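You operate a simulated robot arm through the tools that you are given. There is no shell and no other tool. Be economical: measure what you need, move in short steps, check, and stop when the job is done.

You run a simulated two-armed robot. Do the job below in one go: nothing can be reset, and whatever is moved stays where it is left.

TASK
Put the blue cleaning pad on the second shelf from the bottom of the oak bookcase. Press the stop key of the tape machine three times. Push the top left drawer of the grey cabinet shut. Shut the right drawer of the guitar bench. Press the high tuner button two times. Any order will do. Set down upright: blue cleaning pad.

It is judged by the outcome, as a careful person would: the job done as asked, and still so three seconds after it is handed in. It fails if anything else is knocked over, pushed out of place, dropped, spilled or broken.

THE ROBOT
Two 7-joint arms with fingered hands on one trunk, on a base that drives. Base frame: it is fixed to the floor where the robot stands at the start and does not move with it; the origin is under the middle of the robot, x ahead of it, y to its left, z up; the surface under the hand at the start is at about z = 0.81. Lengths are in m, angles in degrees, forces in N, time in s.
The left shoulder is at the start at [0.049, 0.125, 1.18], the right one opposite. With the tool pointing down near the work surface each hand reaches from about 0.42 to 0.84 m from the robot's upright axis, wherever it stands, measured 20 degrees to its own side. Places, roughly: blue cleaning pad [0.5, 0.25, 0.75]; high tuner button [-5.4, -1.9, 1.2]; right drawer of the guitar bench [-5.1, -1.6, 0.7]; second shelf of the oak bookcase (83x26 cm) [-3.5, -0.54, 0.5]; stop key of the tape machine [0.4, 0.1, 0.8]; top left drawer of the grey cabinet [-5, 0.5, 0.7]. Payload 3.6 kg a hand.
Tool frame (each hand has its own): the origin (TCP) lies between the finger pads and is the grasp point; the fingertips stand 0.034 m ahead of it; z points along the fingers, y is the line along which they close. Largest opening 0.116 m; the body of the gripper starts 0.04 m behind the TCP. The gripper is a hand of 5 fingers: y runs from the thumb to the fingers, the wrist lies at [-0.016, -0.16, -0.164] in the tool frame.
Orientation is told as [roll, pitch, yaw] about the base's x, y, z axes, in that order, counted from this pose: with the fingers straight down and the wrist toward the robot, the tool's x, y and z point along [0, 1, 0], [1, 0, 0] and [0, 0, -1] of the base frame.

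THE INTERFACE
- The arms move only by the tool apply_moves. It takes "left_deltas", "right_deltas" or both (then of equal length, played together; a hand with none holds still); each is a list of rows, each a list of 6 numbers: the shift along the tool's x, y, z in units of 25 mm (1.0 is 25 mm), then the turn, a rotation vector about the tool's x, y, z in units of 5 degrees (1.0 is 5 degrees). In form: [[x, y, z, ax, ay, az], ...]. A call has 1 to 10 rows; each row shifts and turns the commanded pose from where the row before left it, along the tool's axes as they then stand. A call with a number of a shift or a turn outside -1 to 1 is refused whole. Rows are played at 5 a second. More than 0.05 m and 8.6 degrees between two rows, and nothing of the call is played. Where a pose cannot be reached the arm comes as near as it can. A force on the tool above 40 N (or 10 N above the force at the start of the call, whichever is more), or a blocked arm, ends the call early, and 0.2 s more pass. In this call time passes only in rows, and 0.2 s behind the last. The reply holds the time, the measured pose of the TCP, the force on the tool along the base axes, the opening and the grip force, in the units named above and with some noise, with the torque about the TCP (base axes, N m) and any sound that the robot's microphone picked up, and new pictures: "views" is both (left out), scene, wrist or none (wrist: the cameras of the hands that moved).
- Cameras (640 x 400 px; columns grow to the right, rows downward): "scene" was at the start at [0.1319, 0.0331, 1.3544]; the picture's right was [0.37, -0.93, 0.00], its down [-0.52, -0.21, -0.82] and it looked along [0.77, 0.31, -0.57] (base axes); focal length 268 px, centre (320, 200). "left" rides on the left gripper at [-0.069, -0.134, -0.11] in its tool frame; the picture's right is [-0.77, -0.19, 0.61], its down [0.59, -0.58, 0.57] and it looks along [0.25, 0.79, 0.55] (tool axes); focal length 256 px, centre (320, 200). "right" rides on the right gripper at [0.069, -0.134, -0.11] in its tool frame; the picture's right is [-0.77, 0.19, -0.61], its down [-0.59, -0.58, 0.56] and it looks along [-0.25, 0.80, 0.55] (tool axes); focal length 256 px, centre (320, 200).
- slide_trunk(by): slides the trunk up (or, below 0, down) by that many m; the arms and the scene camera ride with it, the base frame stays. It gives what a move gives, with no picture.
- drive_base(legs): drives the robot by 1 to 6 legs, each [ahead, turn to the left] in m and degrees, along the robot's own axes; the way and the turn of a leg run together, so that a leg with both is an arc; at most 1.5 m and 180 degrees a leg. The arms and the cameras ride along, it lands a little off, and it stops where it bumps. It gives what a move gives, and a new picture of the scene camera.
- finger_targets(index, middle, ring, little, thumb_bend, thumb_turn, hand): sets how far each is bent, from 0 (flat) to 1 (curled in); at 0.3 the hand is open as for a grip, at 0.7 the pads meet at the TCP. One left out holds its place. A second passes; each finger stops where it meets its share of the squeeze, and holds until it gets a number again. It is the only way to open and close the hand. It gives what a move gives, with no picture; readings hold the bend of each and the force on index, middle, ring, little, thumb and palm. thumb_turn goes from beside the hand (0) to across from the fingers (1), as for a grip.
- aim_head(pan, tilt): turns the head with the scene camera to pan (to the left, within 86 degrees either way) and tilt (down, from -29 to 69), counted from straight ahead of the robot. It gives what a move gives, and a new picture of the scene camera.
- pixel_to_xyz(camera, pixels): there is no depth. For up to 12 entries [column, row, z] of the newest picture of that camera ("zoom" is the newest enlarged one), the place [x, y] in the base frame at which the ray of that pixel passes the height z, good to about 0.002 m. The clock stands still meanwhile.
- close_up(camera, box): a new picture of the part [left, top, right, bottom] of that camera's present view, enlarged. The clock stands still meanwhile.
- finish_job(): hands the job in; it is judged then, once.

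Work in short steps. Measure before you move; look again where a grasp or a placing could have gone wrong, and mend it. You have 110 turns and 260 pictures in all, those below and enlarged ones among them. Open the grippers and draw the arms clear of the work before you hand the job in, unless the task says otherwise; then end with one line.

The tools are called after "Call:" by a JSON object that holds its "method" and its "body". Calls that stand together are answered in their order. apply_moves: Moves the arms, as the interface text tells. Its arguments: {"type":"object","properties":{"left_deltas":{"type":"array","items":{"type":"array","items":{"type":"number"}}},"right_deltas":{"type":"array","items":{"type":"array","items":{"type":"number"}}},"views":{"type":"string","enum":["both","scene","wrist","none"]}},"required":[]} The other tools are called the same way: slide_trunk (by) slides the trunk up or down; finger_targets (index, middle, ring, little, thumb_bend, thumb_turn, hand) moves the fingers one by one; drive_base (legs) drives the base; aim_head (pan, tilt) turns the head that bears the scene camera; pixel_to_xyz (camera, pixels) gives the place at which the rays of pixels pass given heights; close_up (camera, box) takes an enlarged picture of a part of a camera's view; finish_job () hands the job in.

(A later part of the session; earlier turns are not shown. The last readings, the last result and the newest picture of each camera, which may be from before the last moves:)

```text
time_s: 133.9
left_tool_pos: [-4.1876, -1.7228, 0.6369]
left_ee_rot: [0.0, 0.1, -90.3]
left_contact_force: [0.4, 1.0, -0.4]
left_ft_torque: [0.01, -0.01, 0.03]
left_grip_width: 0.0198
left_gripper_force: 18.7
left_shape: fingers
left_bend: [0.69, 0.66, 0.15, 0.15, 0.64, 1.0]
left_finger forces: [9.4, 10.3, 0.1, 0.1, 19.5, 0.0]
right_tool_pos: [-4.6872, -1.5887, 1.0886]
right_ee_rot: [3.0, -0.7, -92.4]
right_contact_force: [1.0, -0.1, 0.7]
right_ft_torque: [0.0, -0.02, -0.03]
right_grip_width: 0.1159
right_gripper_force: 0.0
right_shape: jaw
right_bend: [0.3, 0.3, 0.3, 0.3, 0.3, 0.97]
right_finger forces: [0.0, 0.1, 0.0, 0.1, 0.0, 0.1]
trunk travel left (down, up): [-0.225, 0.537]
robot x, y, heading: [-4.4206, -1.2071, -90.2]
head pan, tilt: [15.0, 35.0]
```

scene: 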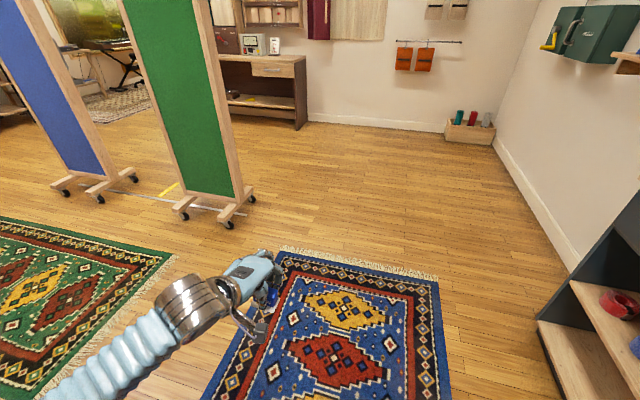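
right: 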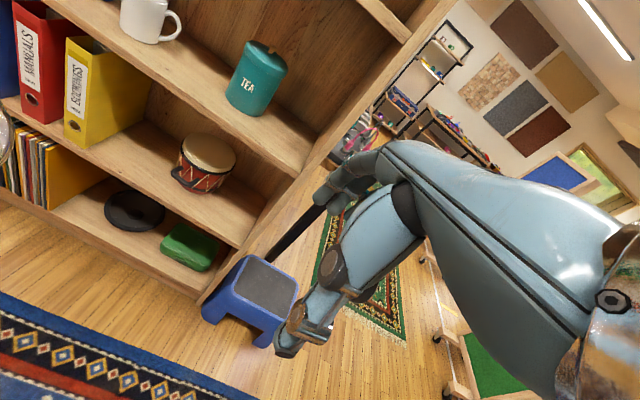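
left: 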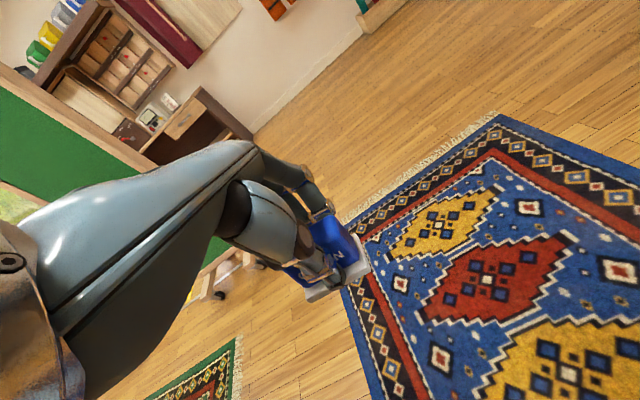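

The posture is reachable. Reverse to y≈-0.80, turn to face the bookcase and advance 0.12 m.

Call:
{"method": "drive_base", "body": {"legs": [[-0.41, 0], [0, 90], [0.12, 0]]}}

Call:
{"method": "aim_head", "body": {"pan": 8, "tilt": 40}}

Call:
{"method": "close_up", "body": {"camera": "left", "box": [0, 0, 640, 400]}}

```text
time_s: 141.1
left_tool_pos: [-3.7965, -0.5612, 0.643]
left_ee_rot: [0.0, -0.5, 1.0]
left_contact_force: [-0.2, -0.5, 0.2]
left_ft_torque: [0.06, -0.06, 0.0]
left_grip_width: 0.0198
left_gripper_force: 19.8
left_shape: fingers
left_bend: [0.69, 0.66, 0.15, 0.15, 0.64, 1.0]
left_finger forces: [9.2, 10.2, 0.0, 0.1, 19.6, 0.0]
right_tool_pos: [-3.9237, -1.0652, 1.0944]
right_ee_rot: [2.8, -1.5, -1.2]
right_contact_force: [-1.6, -0.3, 1.5]
right_ft_torque: [-0.05, -0.05, -0.04]
right_grip_width: 0.116
right_gripper_force: 0.0
right_shape: jaw
right_bend: [0.3, 0.3, 0.3, 0.3, 0.3, 0.97]
right_finger forces: [0.0, 0.0, 0.0, 0.0, 0.0, 0.0]
trunk travel left (down, up): [-0.225, 0.537]
robot x, y, heading: [-4.2998, -0.8034, 1.4]
head pan, tilt: [15.0, 35.0]
```

scene: 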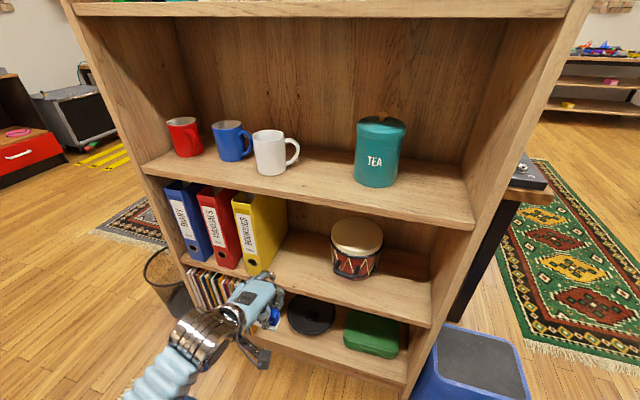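

```text
time_s: 141.8
left_tool_pos: [-3.7938, -0.562, 0.6393]
left_ee_rot: [0.0, -0.2, 0.9]
left_contact_force: [0.0, 0.6, -0.8]
left_ft_torque: [0.0, 0.01, 0.03]
left_grip_width: 0.02
left_gripper_force: 20.1
left_shape: fingers
left_bend: [0.69, 0.66, 0.15, 0.15, 0.64, 1.0]
left_finger forces: [9.3, 10.3, 0.0, 0.1, 19.7, 0.0]
right_tool_pos: [-3.9191, -1.0648, 1.0922]
right_ee_rot: [2.7, -1.1, -1.4]
right_contact_force: [-0.8, -0.4, -0.7]
right_ft_torque: [0.0, 0.02, -0.02]
right_grip_width: 0.1162
right_gripper_force: 0.0
right_shape: jaw
right_bend: [0.3, 0.3, 0.3, 0.3, 0.3, 0.97]
right_finger forces: [0.1, 0.1, 0.0, 0.0, 0.0, 0.0]
trunk travel left (down, up): [-0.225, 0.537]
robot x, y, heading: [-4.298, -0.8049, 1.5]
head pan, tilt: [8.0, 40.0]
```

scene: 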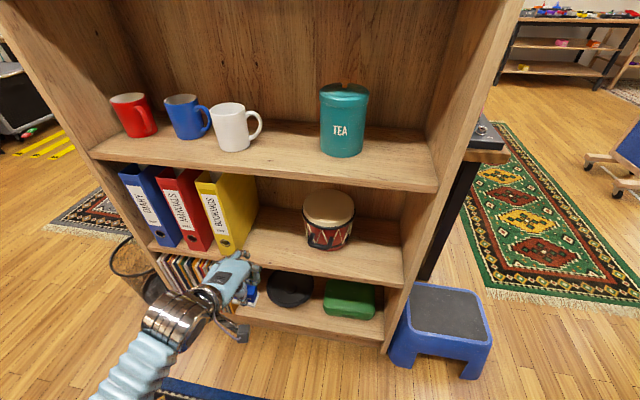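

```text
1.00 times, centred on (320, 200) of left (not enlarged: the box is as wide or as high as the picture)
```

zoom: 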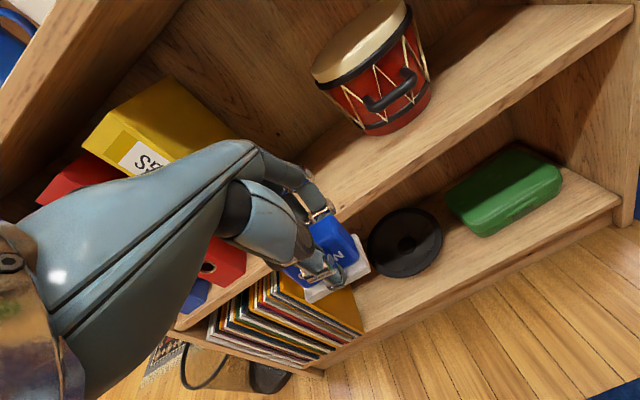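

All intact. Zoom and re-measure the shelf, folder and drum from here.

Call:
{"method": "close_up", "body": {"camera": "scene", "box": [180, 160, 420, 310]}}

Call:
{"method": "pixel_to_xyz", "body": {"camera": "zoom", "pixels": [[300, 272, 0.5], [300, 272, 0.52], [300, 285, 0.5], [300, 285, 0.48], [145, 248, 0.52], [205, 150, 0.7], [355, 240, 0.52], [340, 225, 0.52]]}}

```text
2.67 times, centred on (300, 235) of scene
```

zoom: 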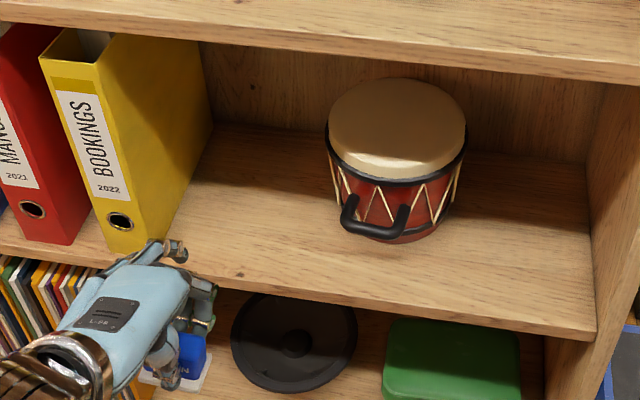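

```text
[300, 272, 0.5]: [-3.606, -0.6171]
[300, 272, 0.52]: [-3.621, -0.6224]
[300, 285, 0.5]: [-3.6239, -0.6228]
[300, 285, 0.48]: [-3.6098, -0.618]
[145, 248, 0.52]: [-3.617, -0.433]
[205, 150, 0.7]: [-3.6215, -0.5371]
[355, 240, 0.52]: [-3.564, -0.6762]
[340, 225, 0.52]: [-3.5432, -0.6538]
```

Shelf top ≈0.505, front x≈-3.625, folder side y≈-0.44, drum ≥0.65. Lane at y=-0.56 is clear; advance 0.2 m.

Call:
{"method": "apply_moves", "body": {"left_deltas": [[-0.1, 1, 0, 0, 0, 0], [0, 1, 0, 0, 0, 0], [0, 1, 0, 0, 0, 0], [0, 1, 0, 0, 0, 0], [0, 1, 0, 0, 0, 0], [0, 1, 0, 0, 0, 0]], "views": "both"}}

```text
time_s: 143.2
left_tool_pos: [-3.6435, -0.5627, 0.6397]
left_ee_rot: [0.1, 0.0, 0.9]
left_contact_force: [0.2, -0.1, -0.1]
left_ft_torque: [0.03, -0.01, 0.03]
left_grip_width: 0.0202
left_gripper_force: 19.7
left_shape: fingers
left_bend: [0.69, 0.66, 0.15, 0.15, 0.64, 1.0]
left_finger forces: [9.3, 10.1, 0.0, 0.1, 19.6, 0.0]
right_tool_pos: [-3.9187, -1.0648, 1.0915]
right_ee_rot: [2.9, -1.1, -1.2]
right_contact_force: [-0.4, 0.5, 0.0]
right_ft_torque: [0.02, 0.02, 0.01]
right_grip_width: 0.1163
right_gripper_force: 0.1
right_shape: jaw
right_bend: [0.3, 0.3, 0.3, 0.3, 0.3, 0.97]
right_finger forces: [0.1, 0.1, 0.0, 0.0, 0.1, 0.1]
trunk travel left (down, up): [-0.225, 0.537]
robot x, y, heading: [-4.2998, -0.803, 1.0]
head pan, tilt: [8.0, 40.0]
```

scene: 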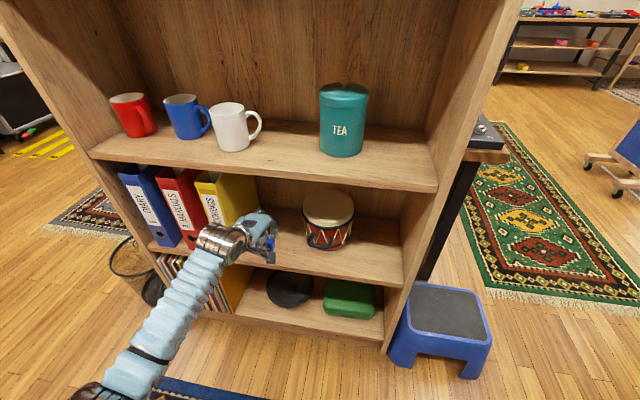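
left: 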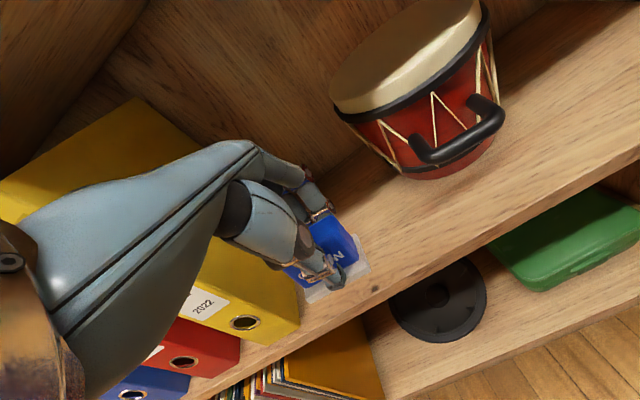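

Clear. Advance the remaining 7 cm.

Call:
{"method": "apply_moves", "body": {"left_deltas": [[-0.2, 0.95, 0, 0, 0, 0], [-0.2, 0.95, 0, 0, 0, 0], [0, 0.95, 0, 0, 0, 0]], "views": "both"}}

Call:
{"method": "close_up", "body": {"camera": "scene", "box": [180, 160, 420, 310]}}

```text
time_s: 144.0
left_tool_pos: [-3.5716, -0.5697, 0.6385]
left_ee_rot: [0.2, 0.0, 1.0]
left_contact_force: [-0.1, 0.0, -1.2]
left_ft_torque: [-0.01, 0.01, 0.0]
left_grip_width: 0.0196
left_gripper_force: 19.8
left_shape: fingers
left_bend: [0.69, 0.66, 0.15, 0.15, 0.64, 1.0]
left_finger forces: [9.3, 10.3, 0.0, 0.0, 19.6, 0.0]
right_tool_pos: [-3.92, -1.065, 1.092]
right_ee_rot: [2.9, -1.2, -1.3]
right_contact_force: [-0.1, -0.1, 0.7]
right_ft_torque: [0.02, -0.01, 0.01]
right_grip_width: 0.1162
right_gripper_force: 0.1
right_shape: jaw
right_bend: [0.3, 0.3, 0.3, 0.3, 0.3, 0.97]
right_finger forces: [0.1, 0.0, 0.0, 0.0, 0.0, 0.0]
trunk travel left (down, up): [-0.225, 0.537]
robot x, y, heading: [-4.301, -0.804, 1.3]
head pan, tilt: [8.0, 40.0]
```

scene: 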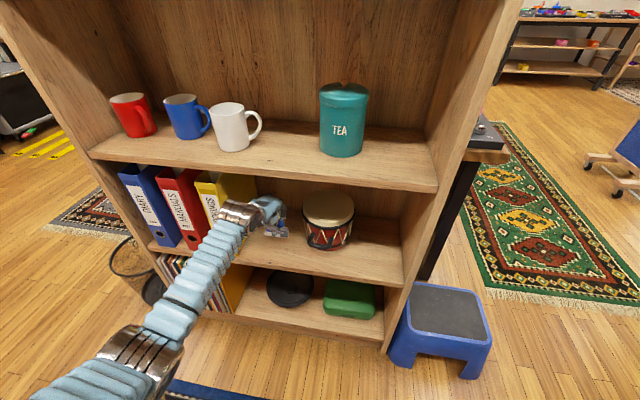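
left: 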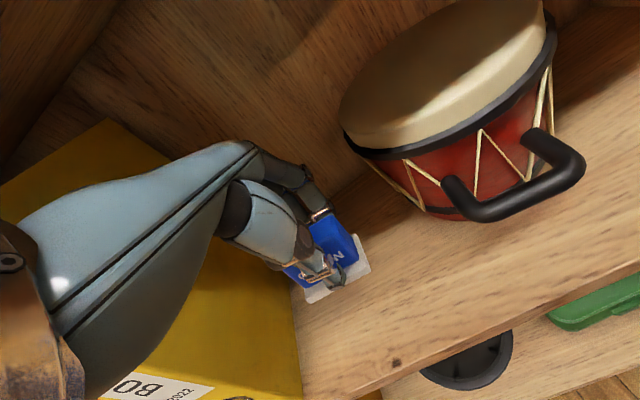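

```text
2.67 times, centred on (300, 235) of scene
```

zoom: 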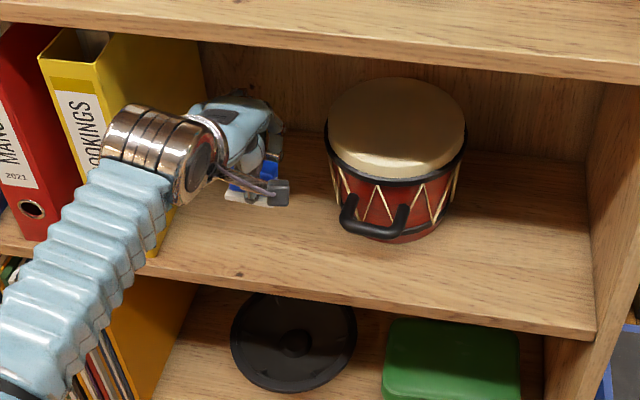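

Over free shelf. Lower 60 mm, then in small steps to contact.

Call:
{"method": "apply_moves", "body": {"left_deltas": [[0, 0, 0.9, 0, 0, 0], [0, 0, 0.9, 0, 0, 0], [0, 0, 0.5, 0, 0, 0]], "views": "none"}}

Call:
{"method": "apply_moves", "body": {"left_deltas": [[0, 0, 0.2, 0, 0, 0], [0, 0, 0.15, 0, 0, 0]], "views": "both"}}

Call:
{"method": "close_up", "body": {"camera": "left", "box": [240, 150, 440, 350]}}

```text
time_s: 144.8
left_tool_pos: [-3.5714, -0.5702, 0.5818]
left_ee_rot: [0.1, -0.3, 0.9]
left_contact_force: [0.3, -0.6, 0.4]
left_ft_torque: [0.01, 0.0, 0.02]
left_grip_width: 0.0199
left_gripper_force: 19.6
left_shape: fingers
left_bend: [0.69, 0.66, 0.15, 0.15, 0.64, 1.0]
left_finger forces: [9.3, 10.3, 0.0, 0.0, 19.5, 0.1]
right_tool_pos: [-3.9193, -1.0663, 1.0921]
right_ee_rot: [2.8, -1.1, -1.2]
right_contact_force: [-0.1, 0.4, 0.2]
right_ft_torque: [-0.01, 0.02, -0.01]
right_grip_width: 0.1158
right_gripper_force: 0.2
right_shape: jaw
right_bend: [0.3, 0.3, 0.3, 0.3, 0.3, 0.97]
right_finger forces: [0.0, 0.0, 0.0, 0.0, 0.0, 0.0]
trunk travel left (down, up): [-0.225, 0.537]
robot x, y, heading: [-4.2992, -0.8013, 1.2]
head pan, tilt: [8.0, 40.0]
```

```text
time_s: 145.4
left_tool_pos: [-3.5725, -0.5699, 0.5737]
left_ee_rot: [0.1, -0.2, 0.8]
left_contact_force: [-0.4, -0.4, -0.8]
left_ft_torque: [0.01, 0.02, 0.0]
left_grip_width: 0.0198
left_gripper_force: 19.9
left_shape: fingers
left_bend: [0.69, 0.66, 0.15, 0.15, 0.64, 1.0]
left_finger forces: [9.3, 10.2, 0.0, 0.1, 19.4, 0.1]
right_tool_pos: [-3.9202, -1.0648, 1.0923]
right_ee_rot: [2.8, -1.1, -1.3]
right_contact_force: [-0.5, 0.3, -0.2]
right_ft_torque: [0.03, -0.03, 0.03]
right_grip_width: 0.1158
right_gripper_force: 0.1
right_shape: jaw
right_bend: [0.3, 0.3, 0.3, 0.3, 0.3, 0.97]
right_finger forces: [0.1, 0.1, 0.1, 0.0, 0.0, 0.0]
trunk travel left (down, up): [-0.225, 0.537]
robot x, y, heading: [-4.3031, -0.8032, 1.0]
head pan, tilt: [8.0, 40.0]
```

scene: 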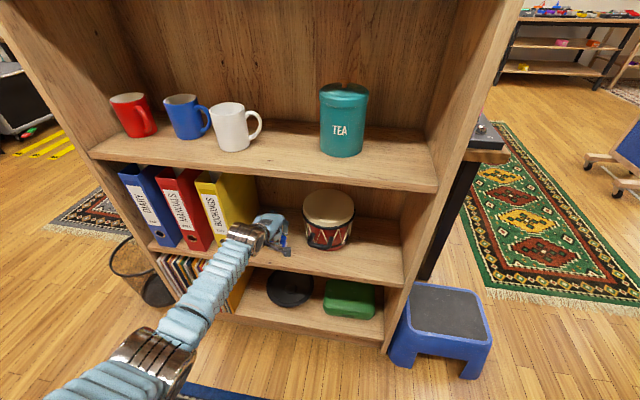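
left: 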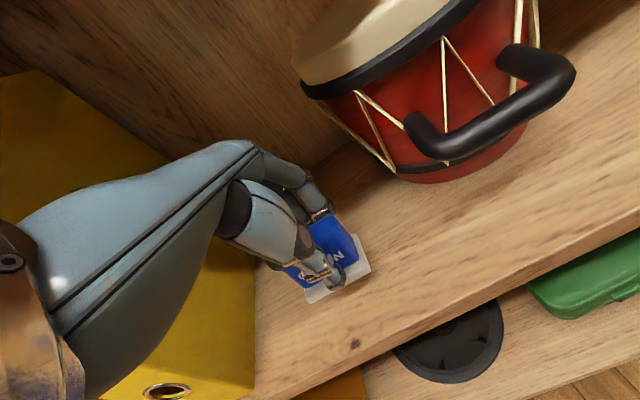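

```text
2.00 times, centred on (340, 250) of left
```

zoom: 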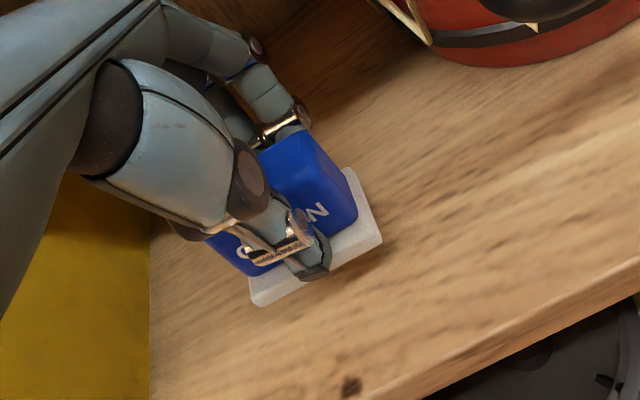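

Not in contact yet; shadow is close. Continue in ~3 mm steps.

Call:
{"method": "apply_moves", "body": {"left_deltas": [[0, 0, 0.12, 0, 0, 0], [0, 0, 0.12, 0, 0, 0]], "views": "none"}}

Call:
{"method": "apply_moves", "body": {"left_deltas": [[0, 0, 0.12, 0, 0, 0], [0, 0, 0, 0, 0, 0]], "views": "none"}}

Call:
{"method": "close_up", "body": {"camera": "left", "box": [240, 150, 440, 350]}}

```text
time_s: 146.0
left_tool_pos: [-3.5725, -0.5697, 0.5682]
left_ee_rot: [0.0, -0.2, 0.9]
left_contact_force: [-0.3, -0.5, -0.1]
left_ft_torque: [0.0, 0.01, 0.04]
left_grip_width: 0.02
left_gripper_force: 19.4
left_shape: fingers
left_bend: [0.69, 0.66, 0.15, 0.15, 0.64, 1.0]
left_finger forces: [9.3, 10.3, 0.0, 0.0, 19.5, 0.1]
right_tool_pos: [-3.919, -1.0649, 1.0913]
right_ee_rot: [2.7, -1.1, -1.3]
right_contact_force: [0.3, 0.1, 0.8]
right_ft_torque: [-0.01, 0.01, -0.02]
right_grip_width: 0.116
right_gripper_force: 0.0
right_shape: jaw
right_bend: [0.3, 0.3, 0.3, 0.3, 0.3, 0.97]
right_finger forces: [0.0, 0.0, 0.0, 0.0, 0.0, 0.0]
trunk travel left (down, up): [-0.225, 0.537]
robot x, y, heading: [-4.301, -0.8026, 1.3]
head pan, tilt: [8.0, 40.0]
```

```text
time_s: 146.6
left_tool_pos: [-3.5712, -0.5696, 0.5644]
left_ee_rot: [0.0, -0.1, 0.9]
left_contact_force: [-0.2, 1.0, -0.2]
left_ft_torque: [0.04, -0.01, 0.0]
left_grip_width: 0.0199
left_gripper_force: 19.6
left_shape: fingers
left_bend: [0.69, 0.66, 0.15, 0.15, 0.64, 1.0]
left_finger forces: [9.3, 10.3, 0.0, 0.0, 19.6, 0.0]
right_tool_pos: [-3.9195, -1.0649, 1.0906]
right_ee_rot: [2.8, -1.1, -1.2]
right_contact_force: [-0.4, 0.6, -0.2]
right_ft_torque: [-0.01, -0.01, -0.01]
right_grip_width: 0.1159
right_gripper_force: 0.1
right_shape: jaw
right_bend: [0.3, 0.3, 0.3, 0.3, 0.3, 0.97]
right_finger forces: [0.1, 0.0, 0.0, 0.0, 0.0, 0.0]
trunk travel left (down, up): [-0.225, 0.537]
robot x, y, heading: [-4.2957, -0.8033, 1.4]
head pan, tilt: [8.0, 40.0]
```

```text
2.00 times, centred on (340, 250) of left
```

zoom: 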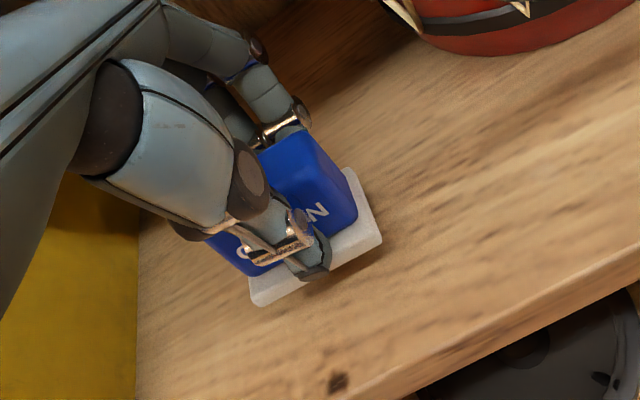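

Still no contact. Continue down slowly, watching the force.

Call:
{"method": "apply_moves", "body": {"left_deltas": [[0, 0, 0.12, 0, 0, 0], [0, 0, 0.12, 0, 0, 0]], "views": "none"}}

Call:
{"method": "apply_moves", "body": {"left_deltas": [[0, 0, 0.12, 0, 0, 0], [0, 0, 0, 0, 0, 0]], "views": "none"}}

```text
time_s: 147.2
left_tool_pos: [-3.5723, -0.5706, 0.5592]
left_ee_rot: [-0.1, -0.2, 0.8]
left_contact_force: [-0.5, 0.3, -0.5]
left_ft_torque: [-0.02, -0.01, -0.01]
left_grip_width: 0.02
left_gripper_force: 18.8
left_shape: fingers
left_bend: [0.69, 0.66, 0.15, 0.15, 0.64, 1.0]
left_finger forces: [9.2, 10.3, 0.0, 0.1, 19.6, 0.0]
right_tool_pos: [-3.9193, -1.0656, 1.0915]
right_ee_rot: [2.8, -1.1, -1.3]
right_contact_force: [-0.1, 0.6, -0.3]
right_ft_torque: [0.02, -0.01, 0.01]
right_grip_width: 0.116
right_gripper_force: 0.0
right_shape: jaw
right_bend: [0.3, 0.3, 0.3, 0.3, 0.3, 0.97]
right_finger forces: [0.1, 0.1, 0.0, 0.0, 0.0, 0.0]
trunk travel left (down, up): [-0.225, 0.537]
robot x, y, heading: [-4.3026, -0.7995, 1.4]
head pan, tilt: [8.0, 40.0]
```

```text
time_s: 147.8
left_tool_pos: [-3.5734, -0.5713, 0.5561]
left_ee_rot: [0.0, -0.2, 0.9]
left_contact_force: [0.3, 0.5, -0.3]
left_ft_torque: [0.01, -0.01, -0.03]
left_grip_width: 0.0198
left_gripper_force: 19.4
left_shape: fingers
left_bend: [0.69, 0.66, 0.15, 0.15, 0.64, 1.0]
left_finger forces: [9.2, 10.3, 0.0, 0.0, 19.6, 0.1]
right_tool_pos: [-3.9187, -1.0649, 1.0916]
right_ee_rot: [2.7, -1.1, -1.2]
right_contact_force: [-0.2, -0.3, 0.9]
right_ft_torque: [-0.02, -0.03, -0.02]
right_grip_width: 0.1162
right_gripper_force: 0.1
right_shape: jaw
right_bend: [0.3, 0.3, 0.3, 0.3, 0.3, 0.97]
right_finger forces: [0.1, 0.1, 0.0, 0.0, 0.0, 0.1]
trunk travel left (down, up): [-0.225, 0.537]
robot x, y, heading: [-4.3, -0.8016, 1.5]
head pan, tilt: [8.0, 40.0]
```

Call:
{"method": "apply_moves", "body": {"left_deltas": [[0, 0, 0.12, 0, 0, 0], [0, 0, 0.12, 0, 0, 0]], "views": "none"}}

Call:
{"method": "close_up", "body": {"camera": "left", "box": [240, 150, 440, 350]}}

Call:
{"method": "close_up", "body": {"camera": "scene", "box": [220, 190, 348, 270]}}

```text
time_s: 148.4
left_tool_pos: [-3.5721, -0.5705, 0.5499]
left_ee_rot: [0.1, -0.3, 0.9]
left_contact_force: [0.4, 0.3, -0.9]
left_ft_torque: [-0.01, 0.0, 0.0]
left_grip_width: 0.0198
left_gripper_force: 19.9
left_shape: fingers
left_bend: [0.69, 0.66, 0.15, 0.15, 0.64, 1.0]
left_finger forces: [9.3, 10.3, 0.1, 0.0, 19.6, 0.0]
right_tool_pos: [-3.919, -1.0643, 1.0915]
right_ee_rot: [2.7, -1.1, -1.3]
right_contact_force: [-0.3, 0.4, -0.3]
right_ft_torque: [0.01, 0.01, -0.01]
right_grip_width: 0.1158
right_gripper_force: 0.1
right_shape: jaw
right_bend: [0.3, 0.3, 0.3, 0.3, 0.3, 0.97]
right_finger forces: [0.0, 0.1, 0.2, 0.0, 0.1, 0.0]
trunk travel left (down, up): [-0.225, 0.537]
robot x, y, heading: [-4.2985, -0.8059, 1.4]
head pan, tilt: [8.0, 40.0]
```

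```text
2.00 times, centred on (340, 250) of left
```

zoom: 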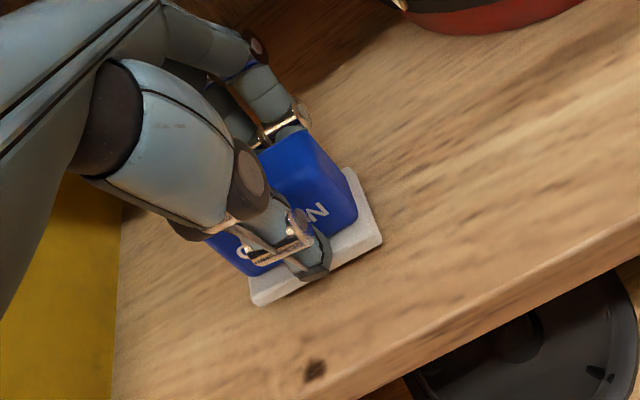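

```text
5.00 times, centred on (284, 230) of scene
```

zoom: 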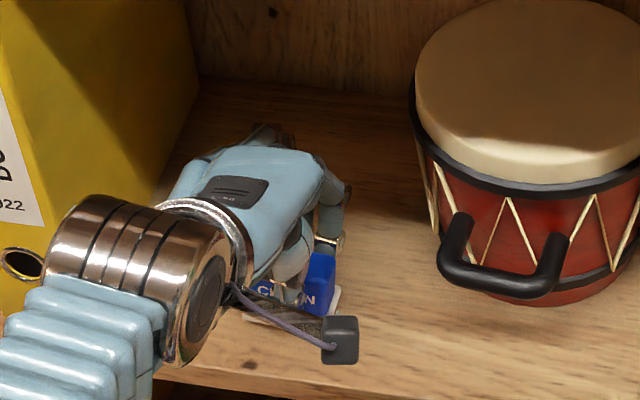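

Getting very near; keep lowering gently.

Call:
{"method": "apply_moves", "body": {"left_deltas": [[0, 0, 0.1, 0, 0, 0], [0, 0, 0.1, 0, 0, 0]], "views": "none"}}

Call:
{"method": "apply_moves", "body": {"left_deltas": [[0, 0, 0.1, 0, 0, 0], [0, 0, 0.1, 0, 0, 0]], "views": "none"}}

Call:
{"method": "close_up", "body": {"camera": "left", "box": [240, 150, 440, 350]}}

```text
time_s: 149.0
left_tool_pos: [-3.5733, -0.5702, 0.5457]
left_ee_rot: [0.2, -0.3, 1.1]
left_contact_force: [-1.2, 2.2, 5.6]
left_ft_torque: [-0.06, -0.07, 0.03]
left_grip_width: 0.0203
left_gripper_force: 21.2
left_shape: fingers
left_bend: [0.69, 0.66, 0.15, 0.15, 0.64, 1.0]
left_finger forces: [10.6, 10.0, 0.0, 0.0, 21.4, 0.1]
right_tool_pos: [-3.9182, -1.0647, 1.0913]
right_ee_rot: [2.9, -1.2, -1.2]
right_contact_force: [-0.6, 0.4, 0.2]
right_ft_torque: [-0.02, 0.02, 0.0]
right_grip_width: 0.1161
right_gripper_force: 0.0
right_shape: jaw
right_bend: [0.3, 0.3, 0.3, 0.3, 0.3, 0.97]
right_finger forces: [0.0, 0.1, 0.0, 0.0, 0.1, 0.1]
trunk travel left (down, up): [-0.225, 0.537]
robot x, y, heading: [-4.3009, -0.8045, 1.3]
head pan, tilt: [8.0, 40.0]
```

```text
time_s: 149.6
left_tool_pos: [-3.5709, -0.571, 0.5446]
left_ee_rot: [0.1, -0.6, 0.9]
left_contact_force: [-4.1, 4.4, 20.0]
left_ft_torque: [0.06, 0.08, 0.04]
left_grip_width: 0.02
left_gripper_force: 24.4
left_shape: fingers
left_bend: [0.68, 0.66, 0.15, 0.15, 0.64, 1.0]
left_finger forces: [10.5, 11.2, 0.0, 0.2, 27.1, 0.0]
right_tool_pos: [-3.9209, -1.065, 1.0932]
right_ee_rot: [2.9, -1.3, -1.2]
right_contact_force: [-0.4, -0.7, 0.0]
right_ft_torque: [0.04, 0.04, 0.03]
right_grip_width: 0.1161
right_gripper_force: 0.0
right_shape: jaw
right_bend: [0.3, 0.3, 0.3, 0.3, 0.3, 0.97]
right_finger forces: [0.0, 0.0, 0.0, 0.0, 0.1, 0.0]
trunk travel left (down, up): [-0.225, 0.537]
robot x, y, heading: [-4.299, -0.805, 1.3]
head pan, tilt: [8.0, 40.0]
```

```text
2.00 times, centred on (340, 250) of left
```

zoom: 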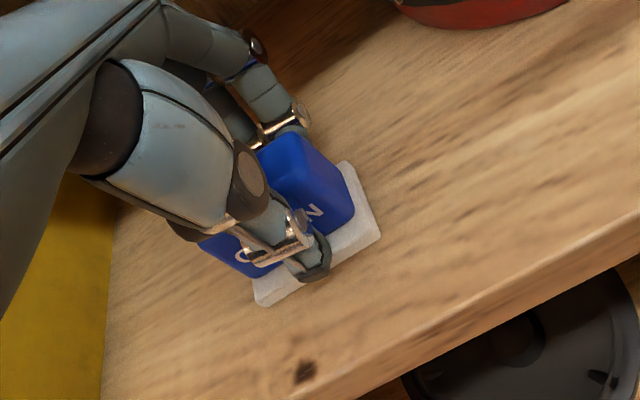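

On the shelf with 20 N. Ease up 2 mm and open the fingers gently.

Call:
{"method": "apply_moves", "body": {"left_deltas": [[0, 0, -0.1, 0, 0, 0]], "views": "none"}}

Call:
{"method": "finger_targets", "body": {"hand": "left", "index": 0.58, "middle": 0.58, "thumb_bend": 0.55}}

Call:
{"method": "finger_targets", "body": {"hand": "left", "index": 0.4, "middle": 0.4, "thumb_bend": 0.36}}

Call:
{"method": "close_up", "body": {"camera": "left", "box": [240, 150, 440, 350]}}

```text
time_s: 150.0
left_tool_pos: [-3.5716, -0.5697, 0.5441]
left_ee_rot: [0.2, -0.4, 0.9]
left_contact_force: [3.6, 4.0, 15.8]
left_ft_torque: [0.07, -0.18, 0.04]
left_grip_width: 0.0203
left_gripper_force: 22.3
left_shape: fingers
left_bend: [0.67, 0.65, 0.15, 0.15, 0.64, 1.0]
left_finger forces: [12.3, 11.9, 0.0, 0.0, 21.3, 0.1]
right_tool_pos: [-3.9212, -1.065, 1.0909]
right_ee_rot: [2.8, -1.2, -1.3]
right_contact_force: [-0.3, 0.3, 0.3]
right_ft_torque: [0.03, -0.01, 0.0]
right_grip_width: 0.1162
right_gripper_force: 0.0
right_shape: jaw
right_bend: [0.3, 0.3, 0.3, 0.3, 0.3, 0.97]
right_finger forces: [0.0, 0.0, 0.0, 0.1, 0.0, 0.0]
trunk travel left (down, up): [-0.225, 0.537]
robot x, y, heading: [-4.2984, -0.8044, 1.2]
head pan, tilt: [8.0, 40.0]
```

```text
time_s: 151.0
left_tool_pos: [-3.572, -0.5714, 0.5441]
left_ee_rot: [0.1, -0.3, 0.9]
left_contact_force: [-4.9, 1.7, 19.2]
left_ft_torque: [0.11, -0.11, 0.01]
left_grip_width: 0.0334
left_gripper_force: 10.4
left_shape: fingers
left_bend: [0.61, 0.59, 0.15, 0.15, 0.55, 1.0]
left_finger forces: [12.3, 7.6, 0.1, 0.0, 0.0, 0.1]
right_tool_pos: [-3.9216, -1.0656, 1.093]
right_ee_rot: [2.9, -1.4, -1.3]
right_contact_force: [-0.8, -0.4, 0.0]
right_ft_torque: [0.01, -0.02, -0.01]
right_grip_width: 0.1161
right_gripper_force: 0.1
right_shape: jaw
right_bend: [0.3, 0.3, 0.3, 0.3, 0.3, 0.97]
right_finger forces: [0.1, 0.1, 0.1, 0.0, 0.0, 0.0]
trunk travel left (down, up): [-0.225, 0.537]
robot x, y, heading: [-4.301, -0.8028, 1.3]
head pan, tilt: [8.0, 40.0]
```

```text
time_s: 152.0
left_tool_pos: [-3.5724, -0.5709, 0.5423]
left_ee_rot: [0.1, -0.2, 0.9]
left_contact_force: [0.0, -0.2, 1.1]
left_ft_torque: [0.03, 0.01, 0.03]
left_grip_width: 0.0939
left_gripper_force: 0.3
left_shape: fingers
left_bend: [0.4, 0.4, 0.15, 0.15, 0.36, 0.98]
left_finger forces: [0.0, 0.0, 0.1, 0.0, 0.0, 0.0]
right_tool_pos: [-3.9189, -1.0642, 1.0911]
right_ee_rot: [2.9, -1.1, -1.3]
right_contact_force: [0.2, -0.1, -0.2]
right_ft_torque: [0.0, -0.03, -0.02]
right_grip_width: 0.116
right_gripper_force: 0.2
right_shape: jaw
right_bend: [0.3, 0.3, 0.3, 0.3, 0.3, 0.97]
right_finger forces: [0.0, 0.1, 0.0, 0.2, 0.0, 0.0]
trunk travel left (down, up): [-0.225, 0.537]
robot x, y, heading: [-4.2996, -0.8033, 1.2]
head pan, tilt: [8.0, 40.0]
```

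```text
2.00 times, centred on (340, 250) of left
```

zoom: 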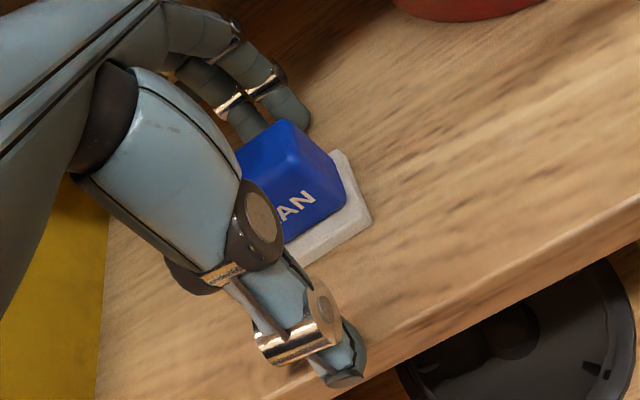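

Pad stands upright on the shelf. Raise straight up 8 cm and draw back out.

Call:
{"method": "apply_moves", "body": {"left_deltas": [[0, 0, -0.4, 0, 0, 0], [0, 0, -1, 0, 0, 0], [0, 0, -1, 0, 0, 0], [0, 0, -1, 0, 0, 0], [0, -1, 0, 0, 0, 0], [0, -1, 0, 0, 0, 0], [0, -1, 0, 0, 0, 0], [0, -1, 0, 0, 0, 0], [0, -1, 0, 0, 0, 0], [0, -1, 0, 0, 0, 0]], "views": "both"}}

Call:
{"method": "apply_moves", "body": {"left_deltas": [[0, -1, 0, 0, 0, 0], [0, -1, 0, 0, 0, 0], [0, -1, 0, 0, 0, 0]], "views": "none"}}

Call:
{"method": "close_up", "body": {"camera": "scene", "box": [180, 160, 420, 310]}}

```text
time_s: 154.2
left_tool_pos: [-3.722, -0.5736, 0.6292]
left_ee_rot: [-0.1, -0.2, 0.9]
left_contact_force: [-0.9, -0.1, -0.7]
left_ft_torque: [-0.04, 0.0, 0.04]
left_grip_width: 0.0942
left_gripper_force: 0.0
left_shape: fingers
left_bend: [0.4, 0.4, 0.15, 0.15, 0.36, 0.98]
left_finger forces: [0.0, 0.0, 0.0, 0.0, 0.0, 0.1]
right_tool_pos: [-3.9194, -1.0661, 1.092]
right_ee_rot: [2.8, -1.1, -1.2]
right_contact_force: [-0.2, -0.5, -0.8]
right_ft_torque: [0.0, 0.0, 0.03]
right_grip_width: 0.1161
right_gripper_force: 0.0
right_shape: jaw
right_bend: [0.3, 0.3, 0.3, 0.3, 0.3, 0.97]
right_finger forces: [0.1, 0.0, 0.0, 0.0, 0.1, 0.0]
trunk travel left (down, up): [-0.225, 0.537]
robot x, y, heading: [-4.2997, -0.8032, 1.4]
head pan, tilt: [8.0, 40.0]
```

scene: 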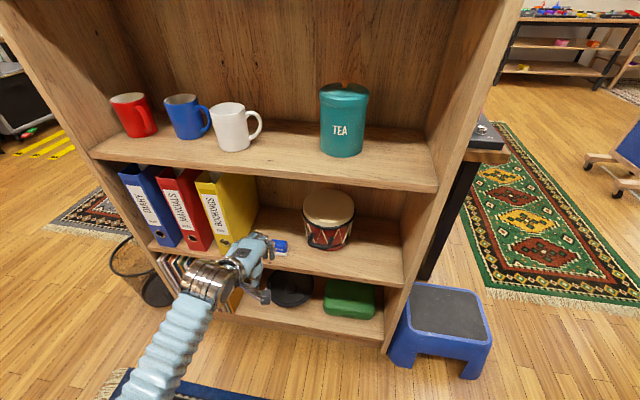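
left: 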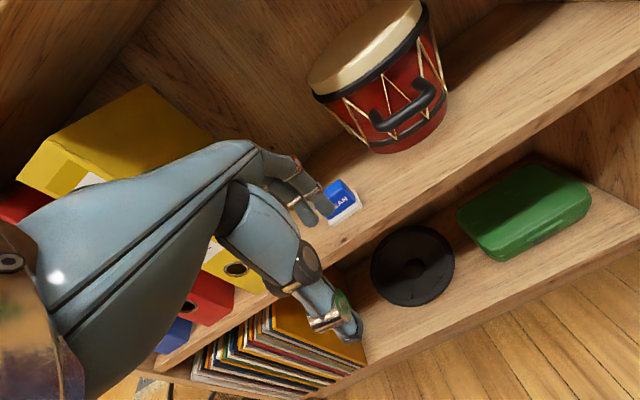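

```text
time_s: 155.0
left_tool_pos: [-3.7989, -0.5735, 0.6257]
left_ee_rot: [0.1, -0.2, 0.9]
left_contact_force: [0.3, -0.3, -1.1]
left_ft_torque: [0.01, 0.0, 0.0]
left_grip_width: 0.0939
left_gripper_force: 0.0
left_shape: fingers
left_bend: [0.4, 0.4, 0.15, 0.15, 0.36, 0.98]
left_finger forces: [0.0, 0.0, 0.0, 0.1, 0.1, 0.0]
right_tool_pos: [-3.9188, -1.0645, 1.0923]
right_ee_rot: [2.8, -1.1, -1.2]
right_contact_force: [-0.1, 0.0, 0.1]
right_ft_torque: [-0.01, 0.02, 0.01]
right_grip_width: 0.1162
right_gripper_force: 0.1
right_shape: jaw
right_bend: [0.3, 0.3, 0.3, 0.3, 0.3, 0.97]
right_finger forces: [0.1, 0.0, 0.1, 0.1, 0.0, 0.1]
trunk travel left (down, up): [-0.225, 0.537]
robot x, y, heading: [-4.2981, -0.804, 1.3]
head pan, tilt: [8.0, 40.0]
```

```text
2.67 times, centred on (300, 235) of scene
```

zoom: 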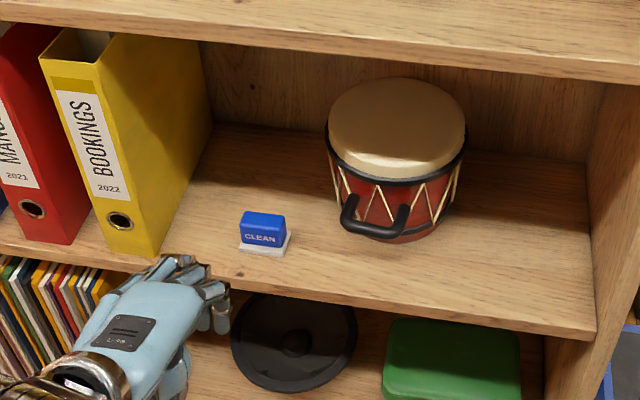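

Pad stands upright, free on the shelf. Raise trunk and left hand, back off and head for the guitar bench.

Call:
{"method": "slide_trunk", "body": {"by": 0.15}}

Call:
{"method": "drive_base", "body": {"legs": [[-0.12, 0], [0, -90], [0.8, 0]]}}

Call:
{"method": "apply_moves", "body": {"left_deltas": [[0, 0, -1, 0, 0, 0], [0, 0, -1, 0, 0, 0], [0, 0, -1, 0, 0, 0], [0, 0, -1, 0, 0, 0], [0, 0, -1, 0, 0, 0], [0, 0, -1, 0, 0, 0], [0, 0, -1, 0, 0, 0], [0, 0, -1, 0, 0, 0], [0, 0, -1, 0, 0, 0], [0, 0, -1, 0, 0, 0]], "views": "none"}}

Call:
{"method": "aim_head", "body": {"pan": -80, "tilt": 20}}

```text
time_s: 156.7
left_tool_pos: [-3.7971, -0.5751, 0.7761]
left_ee_rot: [0.0, -0.1, 0.9]
left_contact_force: [-0.2, -0.6, -0.7]
left_ft_torque: [0.0, -0.02, -0.01]
left_grip_width: 0.0943
left_gripper_force: 0.1
left_shape: fingers
left_bend: [0.4, 0.4, 0.15, 0.15, 0.36, 0.98]
left_finger forces: [0.1, 0.0, 0.0, 0.0, 0.0, 0.0]
right_tool_pos: [-3.9183, -1.065, 1.2415]
right_ee_rot: [2.8, -1.1, -1.3]
right_contact_force: [0.7, -0.3, -0.5]
right_ft_torque: [-0.01, -0.03, 0.0]
right_grip_width: 0.1161
right_gripper_force: 0.1
right_shape: jaw
right_bend: [0.3, 0.3, 0.3, 0.3, 0.3, 0.97]
right_finger forces: [0.1, 0.0, 0.1, 0.1, 0.0, 0.1]
trunk travel left (down, up): [-0.375, 0.387]
robot x, y, heading: [-4.2978, -0.8075, 1.0]
head pan, tilt: [8.0, 40.0]
```

```text
time_s: 165.7
left_tool_pos: [-4.1884, -2.1169, 0.7777]
left_ee_rot: [0.2, -0.2, -89.9]
left_contact_force: [-0.1, -0.7, 0.2]
left_ft_torque: [0.0, -0.02, -0.01]
left_grip_width: 0.0942
left_gripper_force: 0.0
left_shape: fingers
left_bend: [0.4, 0.4, 0.15, 0.15, 0.36, 0.98]
left_finger forces: [0.1, 0.0, 0.0, 0.0, 0.1, 0.0]
right_tool_pos: [-4.6781, -1.9891, 1.2413]
right_ee_rot: [2.7, -1.1, -92.1]
right_contact_force: [-1.0, 0.5, -0.1]
right_ft_torque: [0.04, 0.01, -0.03]
right_grip_width: 0.116
right_gripper_force: 0.1
right_shape: jaw
right_bend: [0.3, 0.3, 0.3, 0.3, 0.3, 0.97]
right_finger forces: [0.1, 0.0, 0.0, 0.0, 0.0, 0.1]
trunk travel left (down, up): [-0.375, 0.387]
robot x, y, heading: [-4.4079, -1.6135, -89.9]
head pan, tilt: [8.0, 40.0]
```

scene: 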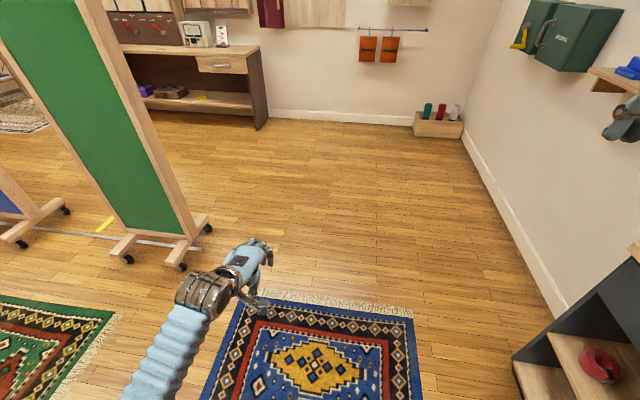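

```text
time_s: 167.9
left_tool_pos: [-4.1889, -2.115, 1.0247]
left_ee_rot: [0.1, -0.1, -90.1]
left_contact_force: [-0.8, 0.5, 0.4]
left_ft_torque: [-0.02, 0.01, 0.01]
left_grip_width: 0.0941
left_gripper_force: 0.1
left_shape: fingers
left_bend: [0.4, 0.4, 0.15, 0.15, 0.36, 0.98]
left_finger forces: [0.0, 0.0, 0.0, 0.1, 0.0, 0.1]
right_tool_pos: [-4.6778, -1.9883, 1.2413]
right_ee_rot: [2.8, -1.1, -92.1]
right_contact_force: [0.1, 0.4, -0.4]
right_ft_torque: [-0.02, 0.0, -0.02]
right_grip_width: 0.1161
right_gripper_force: 0.1
right_shape: jaw
right_bend: [0.3, 0.3, 0.3, 0.3, 0.3, 0.97]
right_finger forces: [0.0, 0.0, 0.1, 0.0, 0.1, 0.1]
trunk travel left (down, up): [-0.375, 0.387]
robot x, y, heading: [-4.4109, -1.6117, -89.7]
head pan, tilt: [8.0, 40.0]
```

```text
time_s: 169.5
left_tool_pos: [-4.1893, -2.1153, 1.026]
left_ee_rot: [0.0, -0.1, -89.9]
left_contact_force: [0.6, 0.5, 1.3]
left_ft_torque: [0.02, -0.02, -0.02]
left_grip_width: 0.0944
left_gripper_force: 0.0
left_shape: fingers
left_bend: [0.4, 0.4, 0.15, 0.15, 0.36, 0.98]
left_finger forces: [0.0, 0.0, 0.0, 0.0, 0.0, 0.1]
right_tool_pos: [-4.6792, -1.9883, 1.2412]
right_ee_rot: [2.8, -1.1, -92.0]
right_contact_force: [-0.5, -0.5, 0.5]
right_ft_torque: [0.0, -0.01, -0.02]
right_grip_width: 0.116
right_gripper_force: 0.1
right_shape: jaw
right_bend: [0.3, 0.3, 0.3, 0.3, 0.3, 0.97]
right_finger forces: [0.1, 0.0, 0.0, 0.1, 0.0, 0.0]
trunk travel left (down, up): [-0.375, 0.387]
robot x, y, heading: [-4.4107, -1.6079, -89.8]
head pan, tilt: [-80.0, 20.0]
```

scene: 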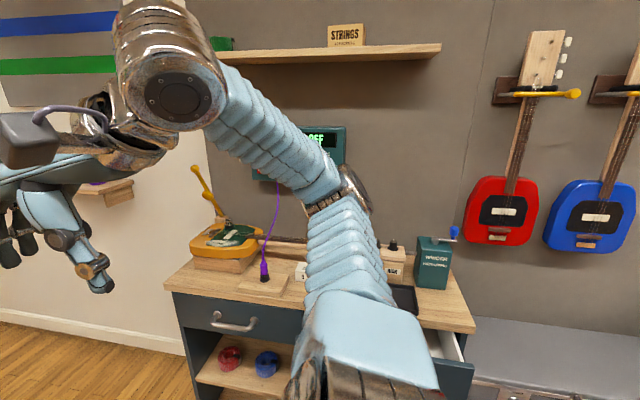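

The tuner (display "OFF") is on the back wall and the right drawer is ajar below. Turn right to face the bench.

Call:
{"method": "drive_base", "body": {"legs": [[0, -90]]}}

Call:
{"method": "aim_head", "body": {"pan": 0, "tilt": 30}}

```text
time_s: 173.7
left_tool_pos: [-4.9095, -1.842, 1.0262]
left_ee_rot: [0.1, -0.2, -178.9]
left_contact_force: [-0.6, 0.8, -0.2]
left_ft_torque: [0.01, 0.0, 0.01]
left_grip_width: 0.0942
left_gripper_force: 0.0
left_shape: fingers
left_bend: [0.4, 0.4, 0.15, 0.15, 0.36, 0.98]
left_finger forces: [0.0, 0.0, 0.0, 0.0, 0.1, 0.0]
right_tool_pos: [-4.7909, -1.3505, 1.2427]
right_ee_rot: [2.8, -1.1, 178.9]
right_contact_force: [0.7, 0.6, 0.8]
right_ft_torque: [-0.04, -0.07, 0.01]
right_grip_width: 0.116
right_gripper_force: 0.1
right_shape: jaw
right_bend: [0.3, 0.3, 0.3, 0.3, 0.3, 0.97]
right_finger forces: [0.1, 0.0, 0.0, 0.1, 0.0, 0.1]
trunk travel left (down, up): [-0.375, 0.387]
robot x, y, heading: [-4.4111, -1.6114, -178.7]
head pan, tilt: [-80.0, 20.0]
```

scene: 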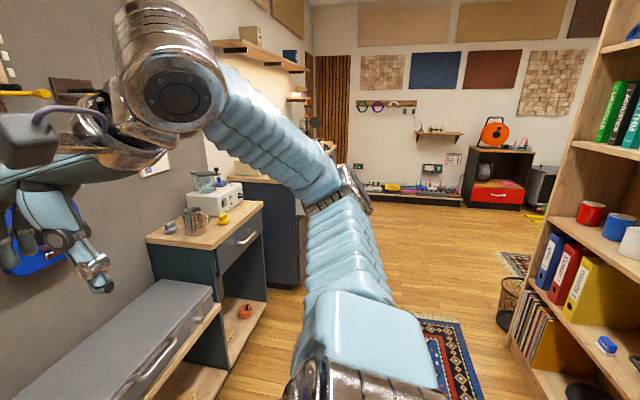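

```text
time_s: 175.2
left_tool_pos: [-4.9099, -1.8413, 1.0255]
left_ee_rot: [0.1, -0.1, -179.0]
left_contact_force: [0.2, -0.2, -0.7]
left_ft_torque: [0.0, -0.02, 0.0]
left_grip_width: 0.0941
left_gripper_force: 0.0
left_shape: fingers
left_bend: [0.4, 0.4, 0.15, 0.15, 0.36, 0.98]
left_finger forces: [0.0, 0.0, 0.0, 0.0, 0.1, 0.0]
right_tool_pos: [-4.7913, -1.351, 1.2416]
right_ee_rot: [2.8, -1.1, 178.9]
right_contact_force: [0.7, -0.6, 0.2]
right_ft_torque: [0.0, -0.03, 0.0]
right_grip_width: 0.116
right_gripper_force: 0.1
right_shape: jaw
right_bend: [0.3, 0.3, 0.3, 0.3, 0.3, 0.97]
right_finger forces: [0.0, 0.1, 0.0, 0.1, 0.0, 0.0]
trunk travel left (down, up): [-0.375, 0.387]
robot x, y, heading: [-4.4132, -1.6103, -178.7]
head pan, tilt: [0.0, 30.0]
```

scene: 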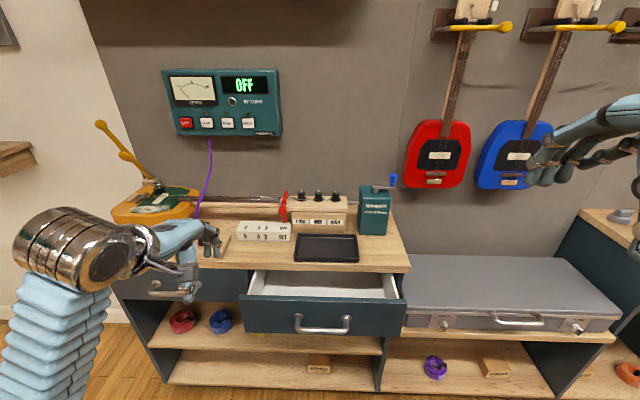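

Zoom in on the tuner buttons and the drawer.

Call:
{"method": "close_up", "body": {"camera": "scene", "box": [155, 60, 291, 145]}}

Call:
{"method": "close_up", "body": {"camera": "scene", "box": [220, 220, 440, 360]}}

Call:
{"method": "pixel_to_xyz", "body": {"camera": "scene", "pixels": [[243, 297, 0.75], [404, 301, 0.75], [325, 297, 0.75], [250, 270, 0.75], [396, 272, 0.75], [410, 268, 0.8], [200, 267, 0.8], [322, 320, 0.68], [246, 333, 0.62]]}}

```text
4.71 times, centred on (223, 102) of scene
```

zoom: 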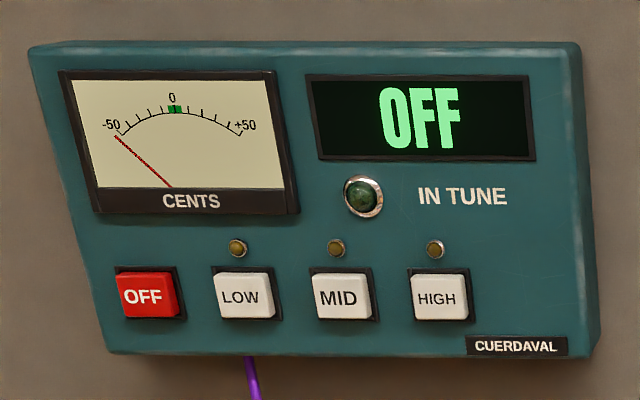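

```text
2.86 times, centred on (330, 290) of scene
```

zoom: 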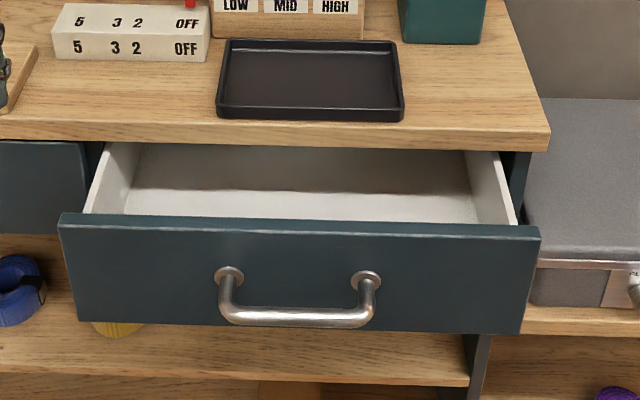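

```text
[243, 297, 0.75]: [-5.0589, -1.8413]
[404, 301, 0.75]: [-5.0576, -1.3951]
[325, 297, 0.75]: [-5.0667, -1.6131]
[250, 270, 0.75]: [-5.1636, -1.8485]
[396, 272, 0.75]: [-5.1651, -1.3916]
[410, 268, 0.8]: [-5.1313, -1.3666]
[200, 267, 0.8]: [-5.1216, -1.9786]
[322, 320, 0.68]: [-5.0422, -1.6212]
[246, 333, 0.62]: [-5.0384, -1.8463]
```

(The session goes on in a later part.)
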